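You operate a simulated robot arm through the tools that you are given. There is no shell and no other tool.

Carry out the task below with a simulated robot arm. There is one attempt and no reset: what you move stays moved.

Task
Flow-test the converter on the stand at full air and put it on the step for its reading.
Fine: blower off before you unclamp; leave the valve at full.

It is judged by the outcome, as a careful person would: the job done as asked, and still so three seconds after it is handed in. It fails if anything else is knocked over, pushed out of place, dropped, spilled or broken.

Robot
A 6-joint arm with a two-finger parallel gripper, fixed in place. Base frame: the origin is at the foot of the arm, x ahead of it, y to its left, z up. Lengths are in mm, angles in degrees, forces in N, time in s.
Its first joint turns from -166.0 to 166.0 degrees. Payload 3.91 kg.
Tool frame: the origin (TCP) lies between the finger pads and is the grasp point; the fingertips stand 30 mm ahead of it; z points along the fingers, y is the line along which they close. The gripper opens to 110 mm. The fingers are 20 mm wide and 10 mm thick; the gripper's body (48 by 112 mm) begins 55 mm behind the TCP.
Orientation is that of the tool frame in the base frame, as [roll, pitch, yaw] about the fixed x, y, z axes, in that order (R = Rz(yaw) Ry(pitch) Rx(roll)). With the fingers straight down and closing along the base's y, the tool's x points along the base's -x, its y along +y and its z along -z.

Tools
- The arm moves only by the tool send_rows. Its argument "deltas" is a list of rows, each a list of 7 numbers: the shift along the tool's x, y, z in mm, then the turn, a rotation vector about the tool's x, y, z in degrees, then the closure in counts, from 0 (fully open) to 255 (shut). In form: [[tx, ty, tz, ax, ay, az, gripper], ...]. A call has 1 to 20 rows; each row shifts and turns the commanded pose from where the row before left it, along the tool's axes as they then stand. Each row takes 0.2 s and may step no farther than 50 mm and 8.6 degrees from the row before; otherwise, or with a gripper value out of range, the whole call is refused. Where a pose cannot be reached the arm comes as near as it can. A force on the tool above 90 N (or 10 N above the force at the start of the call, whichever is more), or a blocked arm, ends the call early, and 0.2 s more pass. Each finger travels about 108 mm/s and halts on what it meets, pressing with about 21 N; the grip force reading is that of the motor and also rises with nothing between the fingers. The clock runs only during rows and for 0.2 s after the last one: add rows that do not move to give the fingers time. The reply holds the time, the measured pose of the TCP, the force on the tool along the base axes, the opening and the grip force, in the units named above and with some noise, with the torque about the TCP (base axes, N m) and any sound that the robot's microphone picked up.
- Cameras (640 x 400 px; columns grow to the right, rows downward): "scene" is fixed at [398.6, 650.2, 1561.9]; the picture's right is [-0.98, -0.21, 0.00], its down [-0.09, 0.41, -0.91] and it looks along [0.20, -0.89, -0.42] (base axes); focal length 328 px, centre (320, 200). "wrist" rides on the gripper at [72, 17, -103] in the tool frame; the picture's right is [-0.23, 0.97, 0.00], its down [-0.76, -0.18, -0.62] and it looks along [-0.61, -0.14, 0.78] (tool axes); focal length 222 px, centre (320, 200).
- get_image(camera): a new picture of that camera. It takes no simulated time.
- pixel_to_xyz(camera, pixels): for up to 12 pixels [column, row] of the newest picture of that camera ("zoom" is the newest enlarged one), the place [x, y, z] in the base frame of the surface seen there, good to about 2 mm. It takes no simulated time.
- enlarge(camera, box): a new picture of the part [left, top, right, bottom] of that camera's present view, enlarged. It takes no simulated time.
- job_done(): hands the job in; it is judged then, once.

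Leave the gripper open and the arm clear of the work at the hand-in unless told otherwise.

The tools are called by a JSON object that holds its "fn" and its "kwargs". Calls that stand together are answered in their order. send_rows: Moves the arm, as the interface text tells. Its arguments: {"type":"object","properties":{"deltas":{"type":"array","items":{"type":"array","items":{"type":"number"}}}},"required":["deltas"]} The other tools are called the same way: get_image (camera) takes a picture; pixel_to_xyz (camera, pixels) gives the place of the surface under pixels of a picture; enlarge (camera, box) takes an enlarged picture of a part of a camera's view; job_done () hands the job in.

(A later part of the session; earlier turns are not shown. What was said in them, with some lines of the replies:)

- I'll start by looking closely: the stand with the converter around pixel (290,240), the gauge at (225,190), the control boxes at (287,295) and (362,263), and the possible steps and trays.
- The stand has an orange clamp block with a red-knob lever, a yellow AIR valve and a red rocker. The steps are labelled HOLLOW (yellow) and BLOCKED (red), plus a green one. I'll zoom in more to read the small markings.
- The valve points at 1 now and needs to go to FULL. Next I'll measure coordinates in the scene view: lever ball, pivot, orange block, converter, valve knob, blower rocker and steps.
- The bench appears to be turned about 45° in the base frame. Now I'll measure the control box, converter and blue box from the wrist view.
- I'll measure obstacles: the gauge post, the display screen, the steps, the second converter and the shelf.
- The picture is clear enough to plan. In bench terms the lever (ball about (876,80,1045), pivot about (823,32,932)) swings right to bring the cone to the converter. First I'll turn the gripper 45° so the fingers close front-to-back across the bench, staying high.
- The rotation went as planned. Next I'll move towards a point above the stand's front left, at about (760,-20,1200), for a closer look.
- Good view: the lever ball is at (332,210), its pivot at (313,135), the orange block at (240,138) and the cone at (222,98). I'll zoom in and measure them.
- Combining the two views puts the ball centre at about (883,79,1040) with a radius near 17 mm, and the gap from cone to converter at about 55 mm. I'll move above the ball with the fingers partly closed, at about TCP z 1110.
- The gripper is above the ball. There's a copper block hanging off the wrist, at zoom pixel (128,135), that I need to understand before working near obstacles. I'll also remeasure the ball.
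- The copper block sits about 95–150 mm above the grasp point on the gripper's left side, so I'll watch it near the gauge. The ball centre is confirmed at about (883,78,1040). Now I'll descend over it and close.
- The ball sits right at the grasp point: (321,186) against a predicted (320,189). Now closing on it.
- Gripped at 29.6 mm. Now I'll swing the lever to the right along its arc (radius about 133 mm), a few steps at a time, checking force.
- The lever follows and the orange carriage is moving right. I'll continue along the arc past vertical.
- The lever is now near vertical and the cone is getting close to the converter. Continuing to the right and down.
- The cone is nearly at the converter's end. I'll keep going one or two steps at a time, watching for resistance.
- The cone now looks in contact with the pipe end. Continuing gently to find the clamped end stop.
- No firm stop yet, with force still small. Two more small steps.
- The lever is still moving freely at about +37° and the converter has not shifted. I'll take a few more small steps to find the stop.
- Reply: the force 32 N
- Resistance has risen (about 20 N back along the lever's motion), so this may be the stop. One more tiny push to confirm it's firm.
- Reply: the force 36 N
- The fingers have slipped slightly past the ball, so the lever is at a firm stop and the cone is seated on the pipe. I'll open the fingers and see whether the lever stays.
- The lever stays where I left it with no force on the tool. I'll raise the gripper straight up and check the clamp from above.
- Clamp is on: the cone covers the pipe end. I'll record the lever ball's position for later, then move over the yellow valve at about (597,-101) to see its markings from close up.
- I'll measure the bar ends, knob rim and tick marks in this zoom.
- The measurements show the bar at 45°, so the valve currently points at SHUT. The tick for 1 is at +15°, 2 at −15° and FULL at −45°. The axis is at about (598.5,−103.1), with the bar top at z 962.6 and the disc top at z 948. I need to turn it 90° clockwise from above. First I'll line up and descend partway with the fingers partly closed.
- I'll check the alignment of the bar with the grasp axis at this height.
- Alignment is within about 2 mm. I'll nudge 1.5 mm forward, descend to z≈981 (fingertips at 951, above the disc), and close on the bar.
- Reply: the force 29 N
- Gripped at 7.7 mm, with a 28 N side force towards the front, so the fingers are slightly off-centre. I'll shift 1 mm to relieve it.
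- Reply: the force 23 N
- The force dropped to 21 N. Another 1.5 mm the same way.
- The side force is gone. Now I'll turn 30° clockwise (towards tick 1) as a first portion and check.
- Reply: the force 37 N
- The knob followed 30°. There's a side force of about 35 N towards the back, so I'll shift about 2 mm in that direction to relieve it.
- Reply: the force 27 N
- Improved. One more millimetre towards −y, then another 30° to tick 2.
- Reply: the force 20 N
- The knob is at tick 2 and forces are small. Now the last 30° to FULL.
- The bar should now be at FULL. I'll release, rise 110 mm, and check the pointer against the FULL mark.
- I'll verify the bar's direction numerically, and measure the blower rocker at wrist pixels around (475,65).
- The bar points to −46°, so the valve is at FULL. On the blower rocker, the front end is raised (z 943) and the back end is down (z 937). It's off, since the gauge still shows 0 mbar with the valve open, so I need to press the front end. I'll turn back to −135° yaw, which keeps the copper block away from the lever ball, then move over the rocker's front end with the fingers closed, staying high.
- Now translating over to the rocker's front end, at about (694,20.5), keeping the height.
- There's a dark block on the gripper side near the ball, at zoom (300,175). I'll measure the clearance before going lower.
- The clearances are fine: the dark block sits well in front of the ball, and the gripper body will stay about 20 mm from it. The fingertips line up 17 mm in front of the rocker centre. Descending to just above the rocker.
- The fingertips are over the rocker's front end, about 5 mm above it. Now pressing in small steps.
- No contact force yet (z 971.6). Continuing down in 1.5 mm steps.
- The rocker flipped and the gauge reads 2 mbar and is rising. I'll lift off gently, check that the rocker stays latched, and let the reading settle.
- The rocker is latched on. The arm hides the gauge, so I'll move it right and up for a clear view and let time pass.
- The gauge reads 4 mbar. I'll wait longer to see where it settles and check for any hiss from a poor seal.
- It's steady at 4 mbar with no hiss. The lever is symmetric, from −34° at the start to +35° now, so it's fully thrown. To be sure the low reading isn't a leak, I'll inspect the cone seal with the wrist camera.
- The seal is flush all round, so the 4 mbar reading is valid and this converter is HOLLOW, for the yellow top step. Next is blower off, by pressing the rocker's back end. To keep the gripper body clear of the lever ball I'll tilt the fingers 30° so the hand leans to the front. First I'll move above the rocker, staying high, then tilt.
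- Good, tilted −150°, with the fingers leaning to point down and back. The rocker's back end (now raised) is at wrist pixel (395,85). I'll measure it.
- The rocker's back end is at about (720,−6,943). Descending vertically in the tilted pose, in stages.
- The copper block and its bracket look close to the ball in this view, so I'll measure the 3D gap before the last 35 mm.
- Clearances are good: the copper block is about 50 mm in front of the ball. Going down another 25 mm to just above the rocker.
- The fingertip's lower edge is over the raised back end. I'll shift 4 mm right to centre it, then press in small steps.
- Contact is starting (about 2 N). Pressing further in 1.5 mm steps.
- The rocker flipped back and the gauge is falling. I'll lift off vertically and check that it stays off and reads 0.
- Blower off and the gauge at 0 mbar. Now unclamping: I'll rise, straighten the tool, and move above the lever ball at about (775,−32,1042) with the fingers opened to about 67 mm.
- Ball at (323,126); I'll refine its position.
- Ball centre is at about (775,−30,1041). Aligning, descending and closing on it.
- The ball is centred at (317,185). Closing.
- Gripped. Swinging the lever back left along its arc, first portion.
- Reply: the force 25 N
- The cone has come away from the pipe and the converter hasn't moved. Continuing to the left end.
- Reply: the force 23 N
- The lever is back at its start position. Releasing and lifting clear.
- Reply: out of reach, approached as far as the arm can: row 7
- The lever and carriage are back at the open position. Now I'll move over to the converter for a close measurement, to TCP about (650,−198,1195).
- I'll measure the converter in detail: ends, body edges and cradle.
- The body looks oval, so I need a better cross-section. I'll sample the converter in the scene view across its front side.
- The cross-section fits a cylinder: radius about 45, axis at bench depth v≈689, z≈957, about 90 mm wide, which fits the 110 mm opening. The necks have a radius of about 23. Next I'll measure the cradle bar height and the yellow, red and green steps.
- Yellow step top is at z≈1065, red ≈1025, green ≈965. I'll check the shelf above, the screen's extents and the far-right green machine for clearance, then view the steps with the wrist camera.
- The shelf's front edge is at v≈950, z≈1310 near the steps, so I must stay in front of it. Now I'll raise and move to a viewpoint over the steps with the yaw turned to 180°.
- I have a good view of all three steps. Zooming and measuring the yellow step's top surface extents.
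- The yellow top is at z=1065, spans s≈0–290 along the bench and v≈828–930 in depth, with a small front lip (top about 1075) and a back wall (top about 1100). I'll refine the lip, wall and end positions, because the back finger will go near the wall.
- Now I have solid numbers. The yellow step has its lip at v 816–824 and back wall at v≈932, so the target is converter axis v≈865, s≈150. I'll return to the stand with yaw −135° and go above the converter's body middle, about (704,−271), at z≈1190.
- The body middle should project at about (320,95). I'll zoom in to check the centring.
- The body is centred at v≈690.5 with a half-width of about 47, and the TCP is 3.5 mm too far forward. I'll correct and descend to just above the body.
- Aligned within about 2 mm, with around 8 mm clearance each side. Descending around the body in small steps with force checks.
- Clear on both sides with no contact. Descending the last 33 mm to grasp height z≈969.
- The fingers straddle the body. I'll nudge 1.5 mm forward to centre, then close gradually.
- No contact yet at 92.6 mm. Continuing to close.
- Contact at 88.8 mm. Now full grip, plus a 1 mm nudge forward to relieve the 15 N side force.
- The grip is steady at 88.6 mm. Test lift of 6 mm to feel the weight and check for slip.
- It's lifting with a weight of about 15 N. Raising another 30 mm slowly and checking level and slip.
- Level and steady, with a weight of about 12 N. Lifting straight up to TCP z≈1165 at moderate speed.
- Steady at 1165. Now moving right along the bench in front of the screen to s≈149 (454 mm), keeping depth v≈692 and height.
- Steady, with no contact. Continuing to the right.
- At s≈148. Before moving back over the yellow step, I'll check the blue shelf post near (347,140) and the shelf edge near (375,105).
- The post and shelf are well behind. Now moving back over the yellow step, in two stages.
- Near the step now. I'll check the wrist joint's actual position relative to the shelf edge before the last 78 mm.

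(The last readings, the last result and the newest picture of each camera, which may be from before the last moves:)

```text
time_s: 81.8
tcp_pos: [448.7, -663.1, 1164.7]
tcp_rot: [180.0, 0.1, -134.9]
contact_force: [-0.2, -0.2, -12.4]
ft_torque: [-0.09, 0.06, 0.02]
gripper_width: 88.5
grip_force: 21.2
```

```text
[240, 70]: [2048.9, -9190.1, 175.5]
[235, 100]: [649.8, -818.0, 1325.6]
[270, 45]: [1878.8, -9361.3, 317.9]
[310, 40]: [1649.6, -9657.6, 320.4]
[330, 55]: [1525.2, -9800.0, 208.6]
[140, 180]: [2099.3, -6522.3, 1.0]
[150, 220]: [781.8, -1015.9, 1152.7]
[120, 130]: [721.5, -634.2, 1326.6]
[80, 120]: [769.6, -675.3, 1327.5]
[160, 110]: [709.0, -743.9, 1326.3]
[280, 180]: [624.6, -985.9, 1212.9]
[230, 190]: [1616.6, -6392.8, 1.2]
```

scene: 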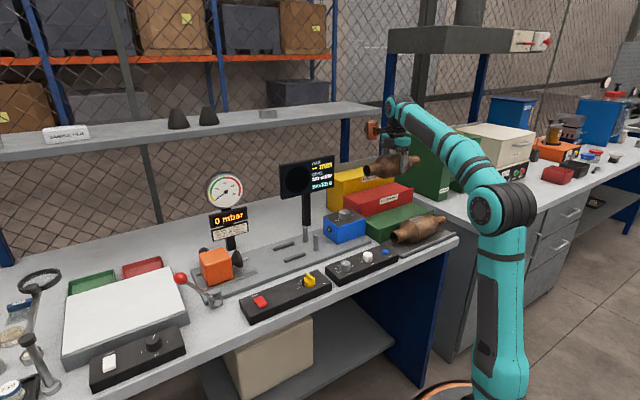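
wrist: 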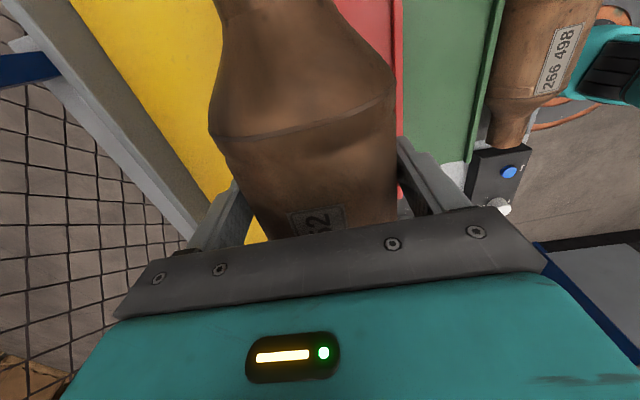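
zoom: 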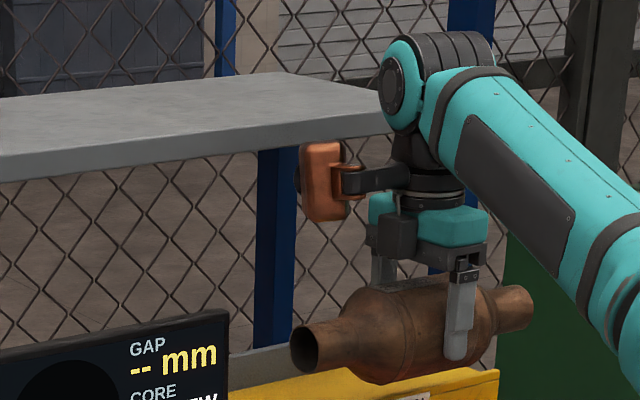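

The shelf's front edge is actually at v≈918 (z≈1308–1327), nearer than I thought. I need accurate wrist-housing and copper-block positions, so I'll measure them.

{"fn": "pixel_to_xyz", "kwargs": {"camera": "zoom", "pixels": [[400, 85], [395, 60], [400, 120], [420, 50], [450, 40], [480, 40], [395, 100], [320, 150], [325, 210], [345, 150], [310, 180], [415, 150]]}}

{"fn": "pixel_to_xyz", "kwargs": {"camera": "zoom", "pixels": [[370, 115], [350, 125], [300, 135], [360, 110], [430, 185], [480, 225], [380, 230], [470, 300], [380, 270], [410, 165], [310, 145], [340, 220]]}}

```text
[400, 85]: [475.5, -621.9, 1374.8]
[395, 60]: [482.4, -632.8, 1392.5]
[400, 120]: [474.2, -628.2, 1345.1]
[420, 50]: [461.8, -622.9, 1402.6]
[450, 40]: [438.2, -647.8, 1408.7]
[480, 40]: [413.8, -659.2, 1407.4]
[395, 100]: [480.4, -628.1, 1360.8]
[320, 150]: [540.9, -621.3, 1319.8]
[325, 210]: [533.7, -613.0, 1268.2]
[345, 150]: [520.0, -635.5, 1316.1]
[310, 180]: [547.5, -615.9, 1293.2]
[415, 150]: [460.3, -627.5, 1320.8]
```

```text
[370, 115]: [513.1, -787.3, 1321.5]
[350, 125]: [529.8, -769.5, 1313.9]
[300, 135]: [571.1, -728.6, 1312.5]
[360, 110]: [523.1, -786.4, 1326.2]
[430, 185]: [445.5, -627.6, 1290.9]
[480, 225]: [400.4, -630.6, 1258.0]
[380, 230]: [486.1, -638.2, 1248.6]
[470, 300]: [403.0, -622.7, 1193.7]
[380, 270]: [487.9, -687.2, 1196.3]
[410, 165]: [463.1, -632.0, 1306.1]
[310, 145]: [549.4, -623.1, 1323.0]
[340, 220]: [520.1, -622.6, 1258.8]
```

The wrist housing is fine (its axis sits about 19 mm inward), but with this yaw the copper block would pass within a few millimetres of the shelf edge. I'll back off to v≈690 and turn the gripper 180° about vertical in clear air, so the block faces away from the shelf.

{"fn": "send_rows", "kwargs": {"deltas": [[0, 25, 0, 0, 0, 0, 255], [0, 25, 0, 0, 0, 0, 255], [0, 25, 0, 0, 0, 0, 255], [0, 20, 0, 0, 0, 0, 255], [0, 0, 0, 0, 0, 0, 255]]}}

{"fn": "send_rows", "kwargs": {"deltas": [[0, 0, 0, 0, 0, 3, 255], [0, 0, 0, 0, 0, 6, 255], [0, 0, 0, 0, 0, 6, 255], [0, 0, 0, 0, 0, 6, 255], [0, 0, 0, 0, 0, 6, 255], [0, 0, 0, 0, 0, 6, 255], [0, 0, 0, 0, 0, 6, 255], [0, 0, 0, 0, 0, 6, 255], [0, 0, 0, 0, 0, 0, 255]]}}

{"fn": "get_image", "kwargs": {"camera": "scene"}}

```text
time_s: 83.0
tcp_pos: [380.7, -593.6, 1166.0]
tcp_rot: [-180.0, 0.1, -135.0]
contact_force: [-0.4, 1.0, -10.7]
ft_torque: [-0.07, 0.08, 0.01]
gripper_width: 88.5
grip_force: 20.8
```

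```text
time_s: 85.0
tcp_pos: [381.1, -595.1, 1165.4]
tcp_rot: [179.9, 0.1, 179.8]
contact_force: [0.8, 0.1, -12.1]
ft_torque: [-0.01, 0.12, 0.02]
gripper_width: 88.7
grip_force: 21.3
```

```text
taken
```

scene: 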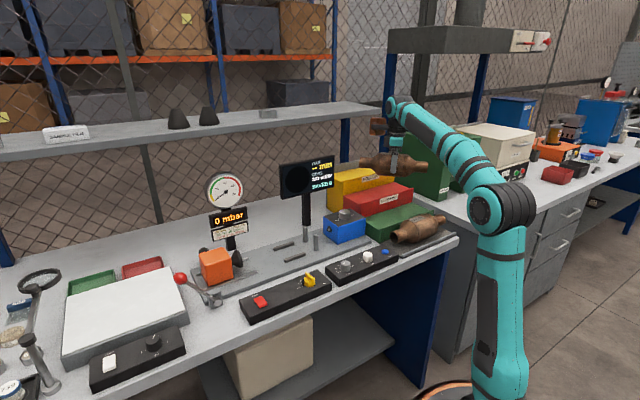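

Stable. Continuing the rotation (135° to go).

{"fn": "send_rows", "kwargs": {"deltas": [[0, 0, 0, 0, 0, 6, 255], [0, 0, 0, 0, 0, 6, 255], [0, 0, 0, 0, 0, 6, 255], [0, 0, 0, 0, 0, 6, 255], [0, 0, 0, 0, 0, 6, 255], [0, 0, 0, 0, 0, 6, 255], [0, 0, 0, 0, 0, 6, 255], [0, 0, 0, 0, 0, 6, 255], [0, 0, 0, 0, 0, 6, 255], [0, 0, 0, 0, 0, 6, 255], [0, 0, 0, 0, 0, 6, 255], [0, 0, 0, 0, 0, 6, 255], [0, 0, 0, 0, 0, 0, 255]]}}

{"fn": "get_image", "kwargs": {"camera": "scene"}}

```text
time_s: 87.8
tcp_pos: [381.9, -594.3, 1164.9]
tcp_rot: [179.9, 0.0, 107.9]
contact_force: [-0.4, 0.3, -12.9]
ft_torque: [0.1, 0.03, 0.01]
gripper_width: 88.2
grip_force: 20.5
```

```text
taken
```

scene: 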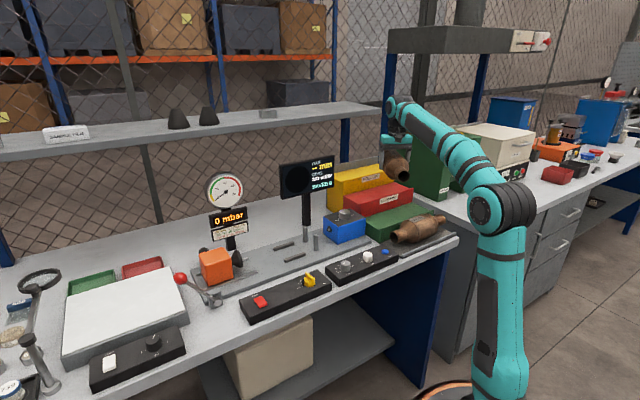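

Going well, yaw 108° now. The last 63°.

{"fn": "send_rows", "kwargs": {"deltas": [[0, 0, 0, 0, 0, 6, 255], [0, 0, 0, 0, 0, 6, 255], [0, 0, 0, 0, 0, 6, 255], [0, 0, 0, 0, 0, 6, 255], [0, 0, 0, 0, 0, 6, 255], [0, 0, 0, 0, 0, 6, 255], [0, 0, 0, 0, 0, 6, 255], [0, 0, 0, 0, 0, 6, 255], [0, 0, 0, 0, 0, 6, 255], [0, 0, 0, 0, 0, 6, 255], [0, 0, 0, 0, 0, 3, 255], [0, 0, 0, 0, 0, 0, 255]]}}

{"fn": "enlarge", "kwargs": {"camera": "scene", "box": [310, 80, 450, 230]}}

{"fn": "get_image", "kwargs": {"camera": "wrist"}}

```text
time_s: 90.4
tcp_pos: [381.3, -595.6, 1166.9]
tcp_rot: [-180.0, 0.0, 44.8]
contact_force: [0.0, 0.5, -11.7]
ft_torque: [0.08, -0.08, 0.01]
gripper_width: 88.4
grip_force: 20.8
```

```text
2.67 times, centred on (380, 155) of scene
```

zoom: 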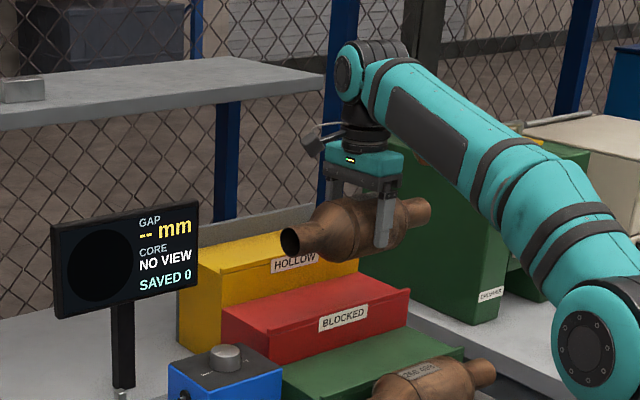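

```text
taken
```

wrist: 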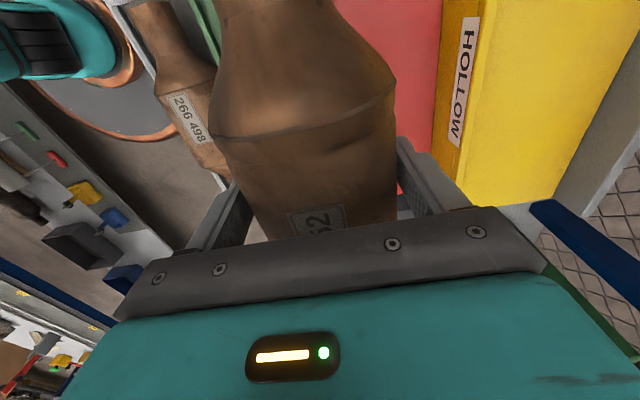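

The turn is complete and the load is steady. I'll recheck the yellow step's left and right ends and the converter's ends to centre it along the step.

{"fn": "enlarge", "kwargs": {"camera": "scene", "box": [330, 140, 430, 220]}}

{"fn": "pixel_to_xyz", "kwargs": {"camera": "zoom", "pixels": [[30, 195], [95, 250], [110, 235], [60, 200], [130, 245], [300, 200], [325, 190], [215, 180], [210, 165], [440, 110], [430, 100], [150, 160]]}}

{"fn": "pixel_to_xyz", "kwargs": {"camera": "wrist", "pixels": [[440, 130], [450, 50], [470, 20], [500, 150], [560, 190], [600, 100], [635, 30], [580, 170], [475, 170], [440, 10], [520, 190], [625, 60]]}}

```text
5.00 times, centred on (380, 180) of scene
```

zoom: 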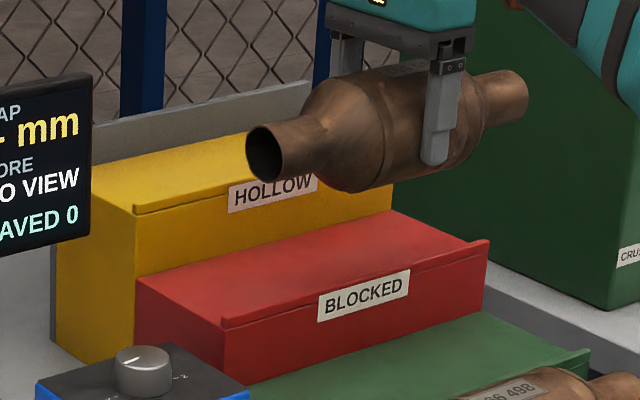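

```text
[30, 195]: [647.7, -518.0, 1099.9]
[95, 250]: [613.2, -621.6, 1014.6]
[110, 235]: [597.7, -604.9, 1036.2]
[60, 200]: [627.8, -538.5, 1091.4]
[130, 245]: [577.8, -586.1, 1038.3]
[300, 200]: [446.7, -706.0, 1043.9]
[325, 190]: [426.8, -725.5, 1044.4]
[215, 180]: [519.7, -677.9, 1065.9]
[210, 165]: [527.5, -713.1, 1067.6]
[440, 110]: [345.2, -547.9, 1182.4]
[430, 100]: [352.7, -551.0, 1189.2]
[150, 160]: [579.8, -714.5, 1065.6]
```

```text
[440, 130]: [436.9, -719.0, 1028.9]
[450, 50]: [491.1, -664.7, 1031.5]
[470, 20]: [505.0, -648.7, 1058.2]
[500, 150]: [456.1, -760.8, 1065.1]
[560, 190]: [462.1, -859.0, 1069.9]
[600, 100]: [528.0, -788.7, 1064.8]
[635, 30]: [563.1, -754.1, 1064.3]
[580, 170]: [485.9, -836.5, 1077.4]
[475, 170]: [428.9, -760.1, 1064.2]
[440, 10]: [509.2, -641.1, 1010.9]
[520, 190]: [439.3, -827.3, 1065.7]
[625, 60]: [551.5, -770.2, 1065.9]
```

The step spans s 5.5–293, so TCP s≈151 is well centred. Now moving back 150 mm over the yellow step at z 1166, with force checks.

{"fn": "send_rows", "kwargs": {"deltas": [[0, 20, 0, 0, 0, 0, 255], [0, 28, 0, 0, 0, 0, 255], [0, 28, 0, 0, 0, 0, 255], [0, 28, 0, 0, 0, 0, 255], [0, 26, 0, 0, 0, 0, 255], [0, 20, 0, 0, 0, 0, 255], [0, 0, 0, 0, 0, 0, 255]]}}

{"fn": "enlarge", "kwargs": {"camera": "scene", "box": [310, 80, 450, 230]}}

{"fn": "get_image", "kwargs": {"camera": "wrist"}}

```text
time_s: 92.0
tcp_pos: [487.0, -701.5, 1164.5]
tcp_rot: [-180.0, 0.0, 44.9]
contact_force: [0.3, 0.7, -12.1]
ft_torque: [0.07, -0.07, 0.0]
gripper_width: 88.7
grip_force: 21.2
```

```text
2.67 times, centred on (380, 155) of scene
```

zoom: 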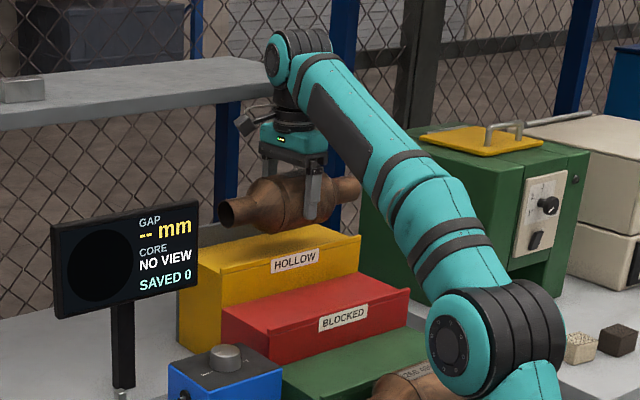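

```text
taken
```

wrist: 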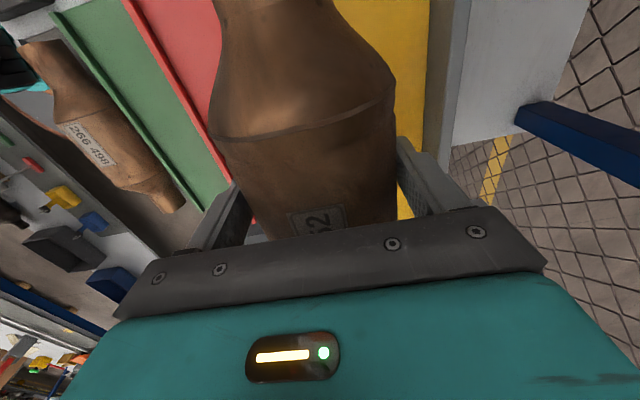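

At v≈840. 20 mm more back, then lowering to z≈1132.

{"fn": "send_rows", "kwargs": {"deltas": [[0, 12, 0, 0, 0, 0, 255], [0, 7.5, 0, 0, 0, 0, 255], [0, 0, 12, 0, 0, 0, 255], [0, 0, 12, 0, 0, 0, 255], [0, 0, 9, 0, 0, 0, 255], [0, 0, 0, 0, 0, 0, 255]]}}

{"fn": "enlarge", "kwargs": {"camera": "scene", "box": [320, 100, 430, 220]}}

{"fn": "get_image", "kwargs": {"camera": "wrist"}}

```text
time_s: 93.4
tcp_pos: [502.0, -716.0, 1132.6]
tcp_rot: [-180.0, -0.1, 45.0]
contact_force: [0.2, -0.4, -12.2]
ft_torque: [0.06, -0.11, -0.02]
gripper_width: 88.5
grip_force: 21.1
```

```text
3.33 times, centred on (375, 160) of scene
```

zoom: 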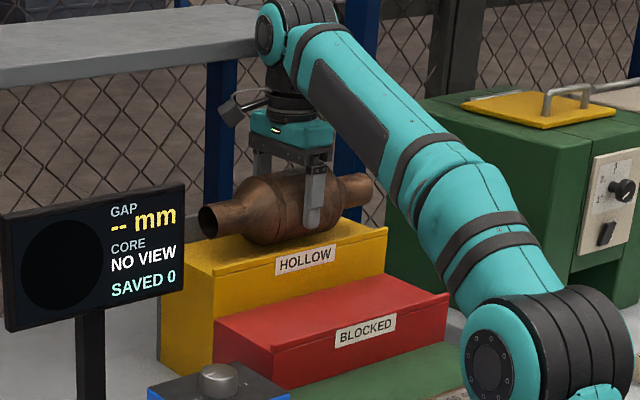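

```text
taken
```

wrist: 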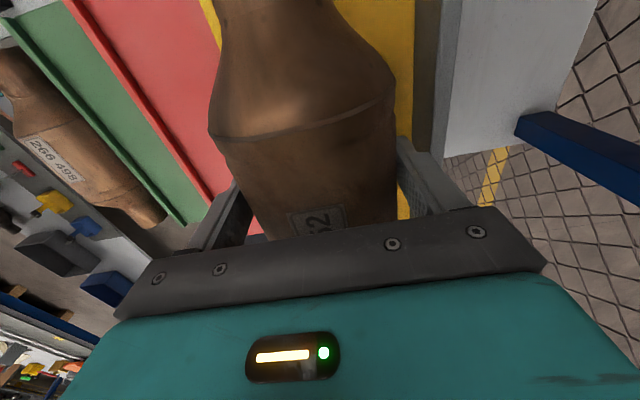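

Positioned at v≈861, s≈151, just above the step. Lowering in small steps until the weight transfers (force z now −12 N).

{"fn": "send_rows", "kwargs": {"deltas": [[0, 0, 3, 0, 0, 0, 255], [0, 0, 3, 0, 0, 0, 255], [0, 0, 2, 0, 0, 0, 255], [0, 0, 0, 0, 0, 0, 255]]}}

{"fn": "send_rows", "kwargs": {"deltas": [[0, 0, 1.5, 0, 0, 0, 255], [0, 0, 1.5, 0, 0, 0, 255], [0, 0, 0, 0, 0, 0, 255]]}}

```text
time_s: 94.4
tcp_pos: [501.2, -713.8, 1122.7]
tcp_rot: [180.0, -0.1, 45.1]
contact_force: [0.1, -0.5, -12.3]
ft_torque: [0.05, -0.08, 0.01]
gripper_width: 88.4
grip_force: 21.0
```

```text
time_s: 95.2
tcp_pos: [501.3, -715.3, 1120.6]
tcp_rot: [-179.9, -0.1, 45.1]
contact_force: [-0.3, 0.5, -9.9]
ft_torque: [0.16, -0.18, 0.01]
gripper_width: 88.2
grip_force: 21.2
```

Weight is starting to transfer (−9.9 N). A couple more 1 mm steps.

{"fn": "send_rows", "kwargs": {"deltas": [[0, 0, 1, 0, 0, 0, 255], [0, 0, 0, 0, 0, 0, 255]]}}

{"fn": "send_rows", "kwargs": {"deltas": [[0, 0, 1, 0, 0, 0, 255], [0, 0, 0, 0, 0, 0, 255]]}}

{"fn": "enlarge", "kwargs": {"camera": "scene", "box": [330, 130, 420, 210]}}

```text
time_s: 95.8
tcp_pos: [501.0, -714.2, 1121.4]
tcp_rot: [-180.0, -0.1, 45.0]
contact_force: [3.2, -2.5, -1.1]
ft_torque: [0.41, -0.49, -0.16]
gripper_width: 88.6
grip_force: 20.3
```

```text
time_s: 96.4
tcp_pos: [501.7, -714.3, 1120.4]
tcp_rot: [-180.0, -0.1, 45.0]
contact_force: [5.1, -8.7, 14.1]
ft_torque: [-0.15, -0.08, 0.05]
gripper_width: 88.5
grip_force: 20.9
```

```text
5.00 times, centred on (375, 170) of scene
```

zoom: 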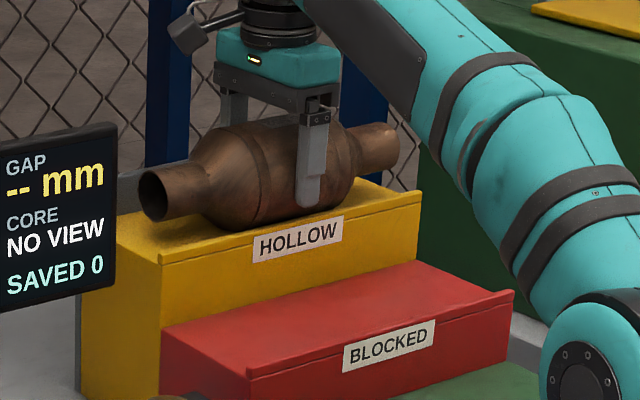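

It's resting on the yellow step. I'll ease up 0.8 mm to neutral, then open the fingers gently to about 100 mm.

{"fn": "send_rows", "kwargs": {"deltas": [[0, 0, -0.8, 0, 0, 0, 255], [0, 0, 0, 0, 0, 0, 50], [0, 0, 0, 0, 0, 0, 46], [0, 0, 0, 0, 0, 0, 42], [0, 0, 0, 0, 0, 0, 38], [0, 0, 0, 0, 0, 0, 38]]}}

{"fn": "enlarge", "kwargs": {"camera": "scene", "box": [330, 130, 420, 210]}}

{"fn": "get_image", "kwargs": {"camera": "wrist"}}

```text
time_s: 97.8
tcp_pos: [501.8, -715.5, 1120.2]
tcp_rot: [-180.0, -0.1, 44.9]
contact_force: [0.1, 0.2, 0.0]
ft_torque: [-0.03, -0.01, 0.01]
gripper_width: 93.6
grip_force: 0.0
```

```text
5.00 times, centred on (375, 170) of scene
```

zoom: 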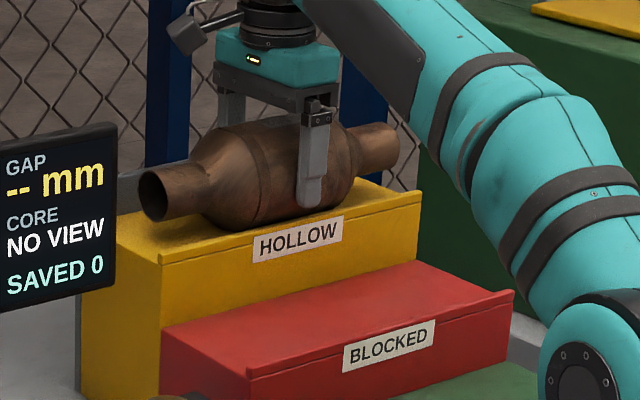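

```text
taken
```

wrist: 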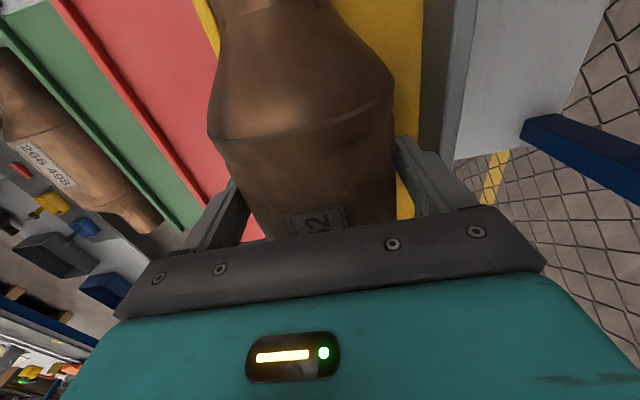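

The force is zero and the converter stays put. Opening a little more to about 101 mm, and waiting briefly to confirm it doesn't roll.

{"fn": "send_rows", "kwargs": {"deltas": [[0, 0, 0, 0, 0, 0, 30], [0, 0, 0, 0, 0, 0, 22], [0, 0, 0, 0, 0, 0, 22], [0, 0, 0, 0, 0, 0, 22], [0, 0, 0, 0, 0, 0, 22]]}}

{"fn": "enlarge", "kwargs": {"camera": "wrist", "box": [160, 0, 480, 250]}}

{"fn": "enlarge", "kwargs": {"camera": "scene", "box": [330, 130, 420, 210]}}

```text
time_s: 99.0
tcp_pos: [501.0, -714.7, 1120.4]
tcp_rot: [180.0, -0.1, 45.0]
contact_force: [0.3, 0.5, 0.0]
ft_torque: [-0.02, 0.03, -0.02]
gripper_width: 100.7
grip_force: 0.0
```

```text
1.60 times, centred on (320, 125) of wrist
```

zoom: 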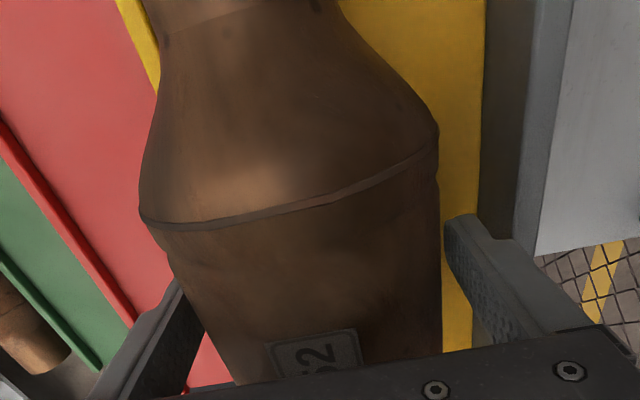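

```text
5.00 times, centred on (375, 170) of scene
```

zoom: 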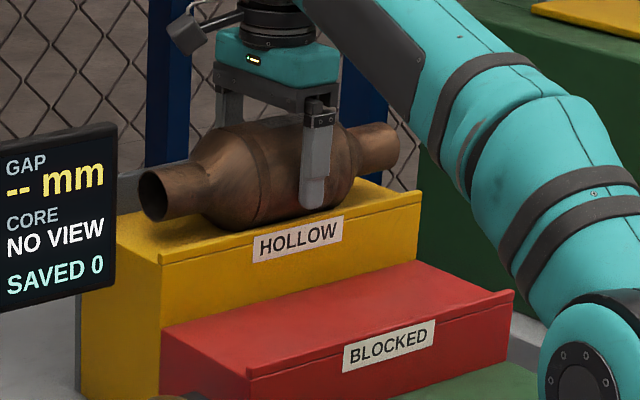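

The converter is stable and centred between the open fingers. Raising straight up slowly to z≈1194, watching force.

{"fn": "send_rows", "kwargs": {"deltas": [[0, 0, -6, 0, 0, 0, 22], [0, 0, -12, 0, 0, 0, 22], [0, 0, -15, 0, 0, 0, 22], [0, 0, -15, 0, 0, 0, 22], [0, 0, 0, 0, 0, 0, 22]]}}

{"fn": "enlarge", "kwargs": {"camera": "scene", "box": [320, 80, 430, 210]}}

```text
time_s: 100.2
tcp_pos: [501.2, -714.6, 1168.6]
tcp_rot: [-180.0, -0.1, 45.0]
contact_force: [0.1, -0.5, 0.3]
ft_torque: [-0.03, 0.03, 0.0]
gripper_width: 100.6
grip_force: 0.0
```

```text
3.08 times, centred on (375, 145) of scene
```

zoom: 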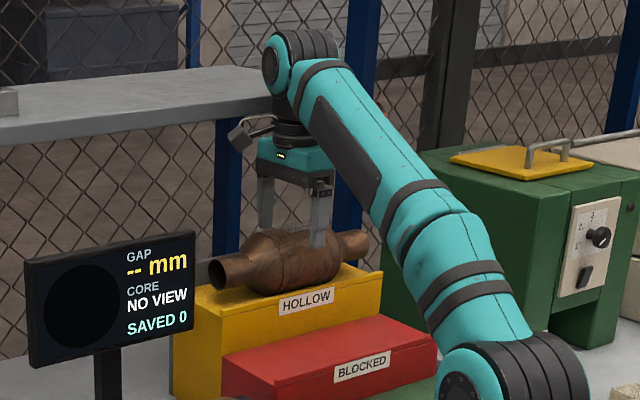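

Clear so far. Another 25 mm up, then I'll come forward off the step.

{"fn": "send_rows", "kwargs": {"deltas": [[0, 0, -12, 0, 0, 0, 22], [0, 0, -13, 0, 0, 0, 22], [0, 0, 0, 0, 0, 0, 22]]}}

{"fn": "get_image", "kwargs": {"camera": "wrist"}}

{"fn": "enlarge", "kwargs": {"camera": "scene", "box": [320, 80, 430, 210]}}

```text
time_s: 101.0
tcp_pos: [497.8, -710.2, 1185.6]
tcp_rot: [179.6, -0.1, 45.0]
contact_force: [0.3, -0.4, 0.1]
ft_torque: [-0.01, -0.01, 0.04]
gripper_width: 100.7
grip_force: 0.2
out of reach, approached as far as the arm can: row 2
```

```text
taken
```

wrist: 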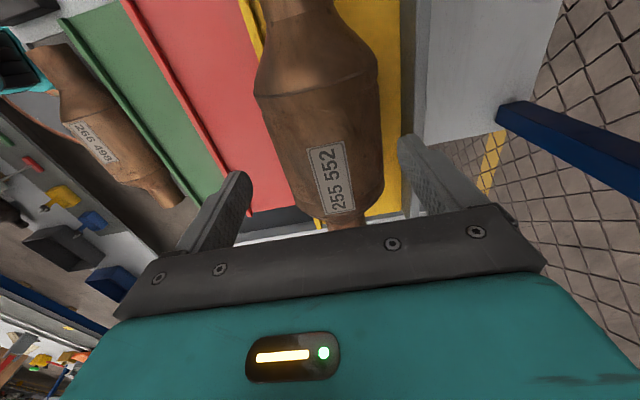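

```text
3.08 times, centred on (375, 145) of scene
```

zoom: 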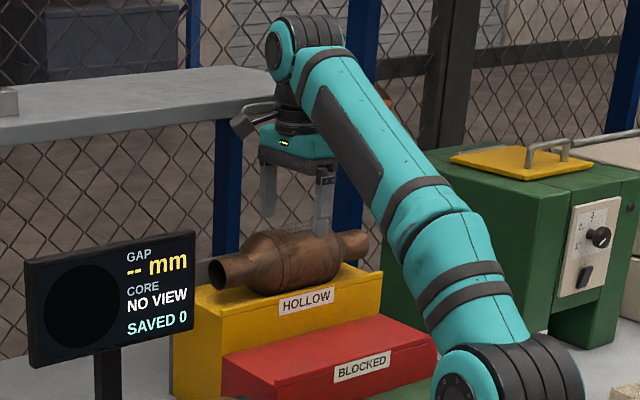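

The arm hit its reach limit at z≈1186, so the fingertips are about level with the converter's top. Moving inward frees reach, so I'll come forward in small steps while rising, keeping the back finger above the converter's curve.

{"fn": "send_rows", "kwargs": {"deltas": [[0, -12, 0, 0, 0, 0, 22], [0, 0, 0, 0, 0, 0, 22]]}}

{"fn": "enlarge", "kwargs": {"camera": "scene", "box": [330, 110, 420, 200]}}

```text
time_s: 101.6
tcp_pos: [490.5, -701.4, 1185.8]
tcp_rot: [180.0, -0.1, 45.1]
contact_force: [-0.2, -0.2, -0.2]
ft_torque: [0.04, -0.01, 0.03]
gripper_width: 100.4
grip_force: 0.0
```

```text
4.44 times, centred on (375, 155) of scene
```

zoom: 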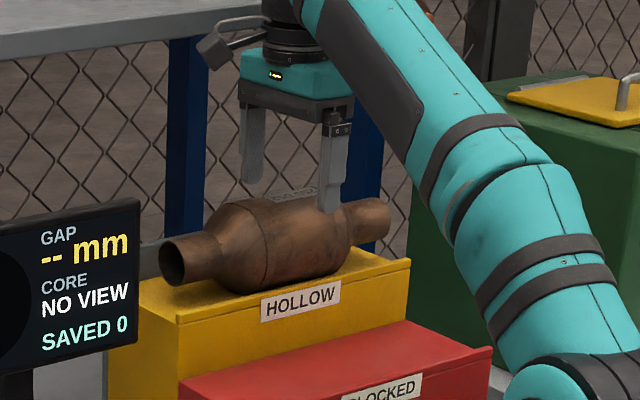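

Now there's more reach. Raising 12 mm here before passing the back finger over the top.

{"fn": "send_rows", "kwargs": {"deltas": [[0, 0, -6, 0, 0, 0, 22], [0, 0, -6, 0, 0, 0, 22], [0, 0, 0, 0, 0, 0, 22]]}}

```text
time_s: 102.4
tcp_pos: [488.4, -699.5, 1196.0]
tcp_rot: [179.7, -0.1, 45.0]
contact_force: [-0.6, 0.4, 0.2]
ft_torque: [0.0, 0.0, 0.01]
gripper_width: 100.4
grip_force: 0.0
out of reach, approached as far as the arm can: row 2
```

The fingertips are now about 12 mm above the converter's top. Coming forward with a slight rise until completely clear.

{"fn": "send_rows", "kwargs": {"deltas": [[0, -14, 0, 0, 0, 0, 22], [0, -14, -6, 0, 0, 0, 22], [0, -14, -6, 0, 0, 0, 22], [0, -16, -6, 0, 0, 0, 22], [0, -20, -8, 0, 0, 0, 22], [0, 0, 0, 0, 0, 0, 22]]}}

{"fn": "enlarge", "kwargs": {"camera": "scene", "box": [320, 80, 430, 210]}}

```text
time_s: 103.8
tcp_pos: [434.0, -646.0, 1223.3]
tcp_rot: [179.9, -0.1, 45.0]
contact_force: [-0.3, 0.6, 0.1]
ft_torque: [-0.03, 0.02, -0.01]
gripper_width: 100.4
grip_force: 0.0
```

```text
3.08 times, centred on (375, 145) of scene
```

zoom: 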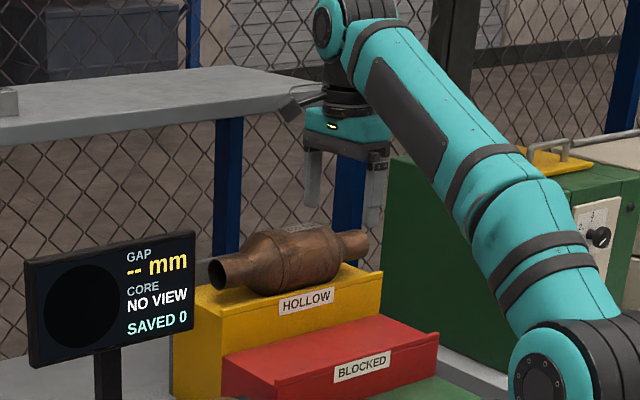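

The converter sits squarely on the HOLLOW step and the arm is clear of it. I'll retreat further forward and up, open the gripper fully, then do a final check.

{"fn": "send_rows", "kwargs": {"deltas": [[0, -35, -10, 0, 0, 0, 10], [0, -40, -10, 0, 0, 0, 0], [0, -40, -10, 0, 0, 0, 0], [0, -40, 0, 0, 0, 0, 0], [0, 0, 0, 0, 0, 0, 0], [0, 0, 0, 0, 0, 0, 0]]}}

{"fn": "get_image", "kwargs": {"camera": "scene"}}

{"fn": "enlarge", "kwargs": {"camera": "scene", "box": [320, 130, 460, 260]}}

{"fn": "enlarge", "kwargs": {"camera": "scene", "box": [165, 165, 335, 325]}}

{"fn": "get_image", "kwargs": {"camera": "wrist"}}

```text
time_s: 105.2
tcp_pos: [326.5, -533.9, 1252.1]
tcp_rot: [-179.9, 0.0, 45.0]
contact_force: [0.0, 0.7, 0.3]
ft_torque: [-0.03, 0.02, 0.03]
gripper_width: 110.0
grip_force: 0.1
```

```text
taken
```

scene: 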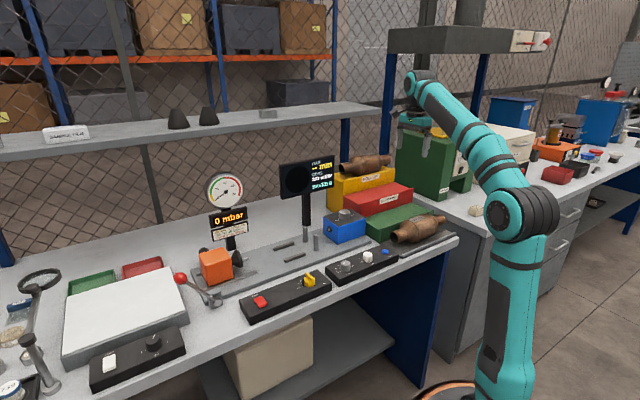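

```text
3.08 times, centred on (390, 195) of scene
```

zoom: 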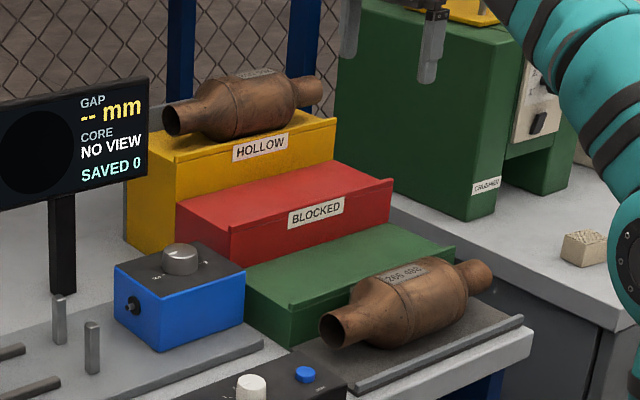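

```text
2.50 times, centred on (250, 245) of scene
```

zoom: 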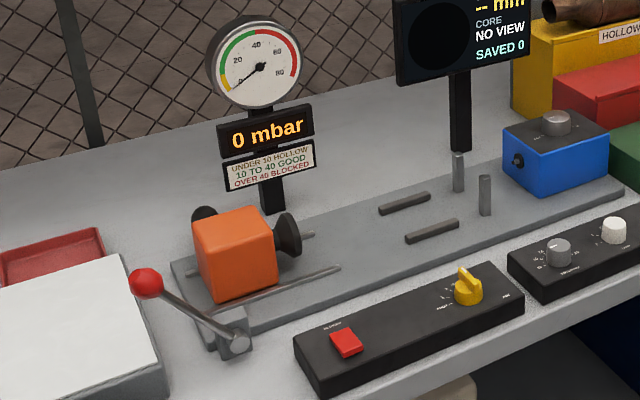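

```text
taken
```

wrist: 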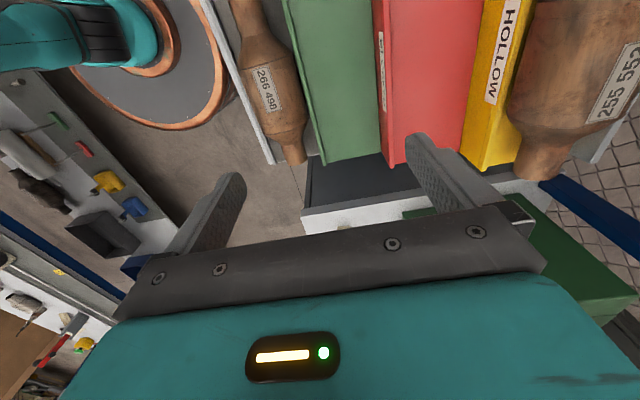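

Everything looks right: converter on HOLLOW, 0 mbar, blower off, valve at FULL, lever open, second converter untouched. I'll wait 3 s and confirm nothing rolls.

{"fn": "pixel_to_xyz", "kwargs": {"camera": "scene", "pixels": [[365, 165], [345, 170], [385, 160]]}}

{"fn": "send_rows", "kwargs": {"deltas": [[0, 0, 0, 0, 0, 0, 0], [0, 0, 0, 0, 0, 0, 0], [0, 0, 0, 0, 0, 0, 0], [0, 0, 0, 0, 0, 0, 0], [0, 0, 0, 0, 0, 0, 0], [0, 0, 0, 0, 0, 0, 0], [0, 0, 0, 0, 0, 0, 0], [0, 0, 0, 0, 0, 0, 0], [0, 0, 0, 0, 0, 0, 0], [0, 0, 0, 0, 0, 0, 0], [0, 0, 0, 0, 0, 0, 0], [0, 0, 0, 0, 0, 0, 0], [0, 0, 0, 0, 0, 0, 0], [0, 0, 0, 0, 0, 0, 0], [0, 0, 0, 0, 0, 0, 0]]}}

{"fn": "enlarge", "kwargs": {"camera": "scene", "box": [320, 130, 460, 260]}}

{"fn": "enlarge", "kwargs": {"camera": "scene", "box": [235, 260, 335, 325]}}

```text
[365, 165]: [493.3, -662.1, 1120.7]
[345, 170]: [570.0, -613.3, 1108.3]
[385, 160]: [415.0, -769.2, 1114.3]
```

```text
time_s: 108.4
tcp_pos: [325.8, -533.3, 1251.2]
tcp_rot: [180.0, -0.1, 45.1]
contact_force: [0.1, -0.1, 0.3]
ft_torque: [0.01, -0.01, 0.01]
gripper_width: 110.2
grip_force: 0.1
```

```text
3.08 times, centred on (390, 195) of scene
```

zoom: 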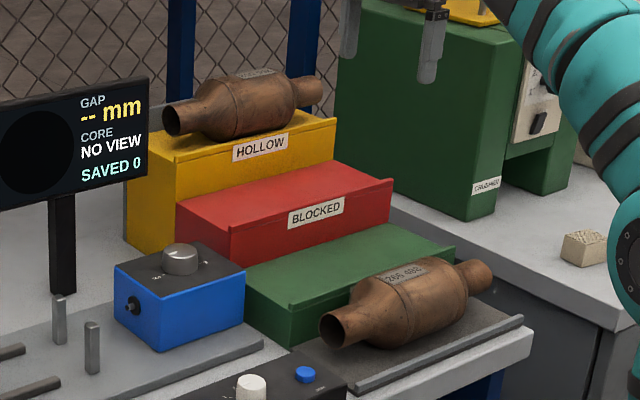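

```text
6.15 times, centred on (285, 292) of scene
```

zoom: 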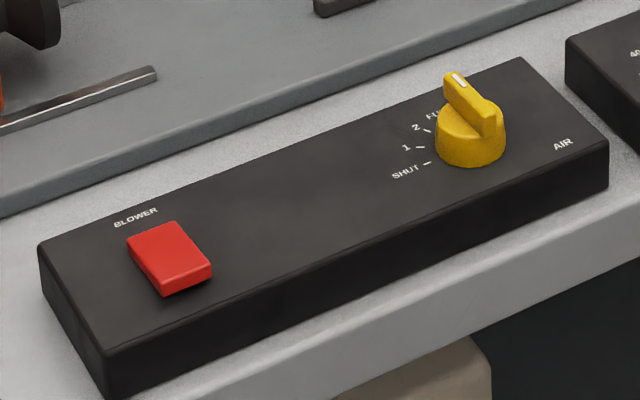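

After 3 s the converter hasn't moved on the HOLLOW step. The valve is at FULL, the blower is off, the clamp is open, the gripper is open and the arm is clear. Handing the job in.

{"fn": "job_done", "kwargs": {}}

```text
The job is handed in.
```

I flow-tested converter 255 552 at full air and put it on the yellow HOLLOW step. It read a steady 4 mbar, and the gauge card calls anything under 10 hollow. The cone looked flush on the pipe all round while the reading was taken.

- **Blower:** I switched it off and waited for the gauge to drop to 0 mbar before unclamping.
- **Valve:** left at FULL. It was at SHUT when I started.
- **Clamp:** the lever is back in its open position.
- **Converter:** it did not move in the 3 seconds I watched before handing in. I turned it end for end on the way over to keep the arm clear of the shelf.
- **Arm:** the gripper is open and clear of the work. As far as I could see, nothing else was disturbed, including the other converter (266 498).
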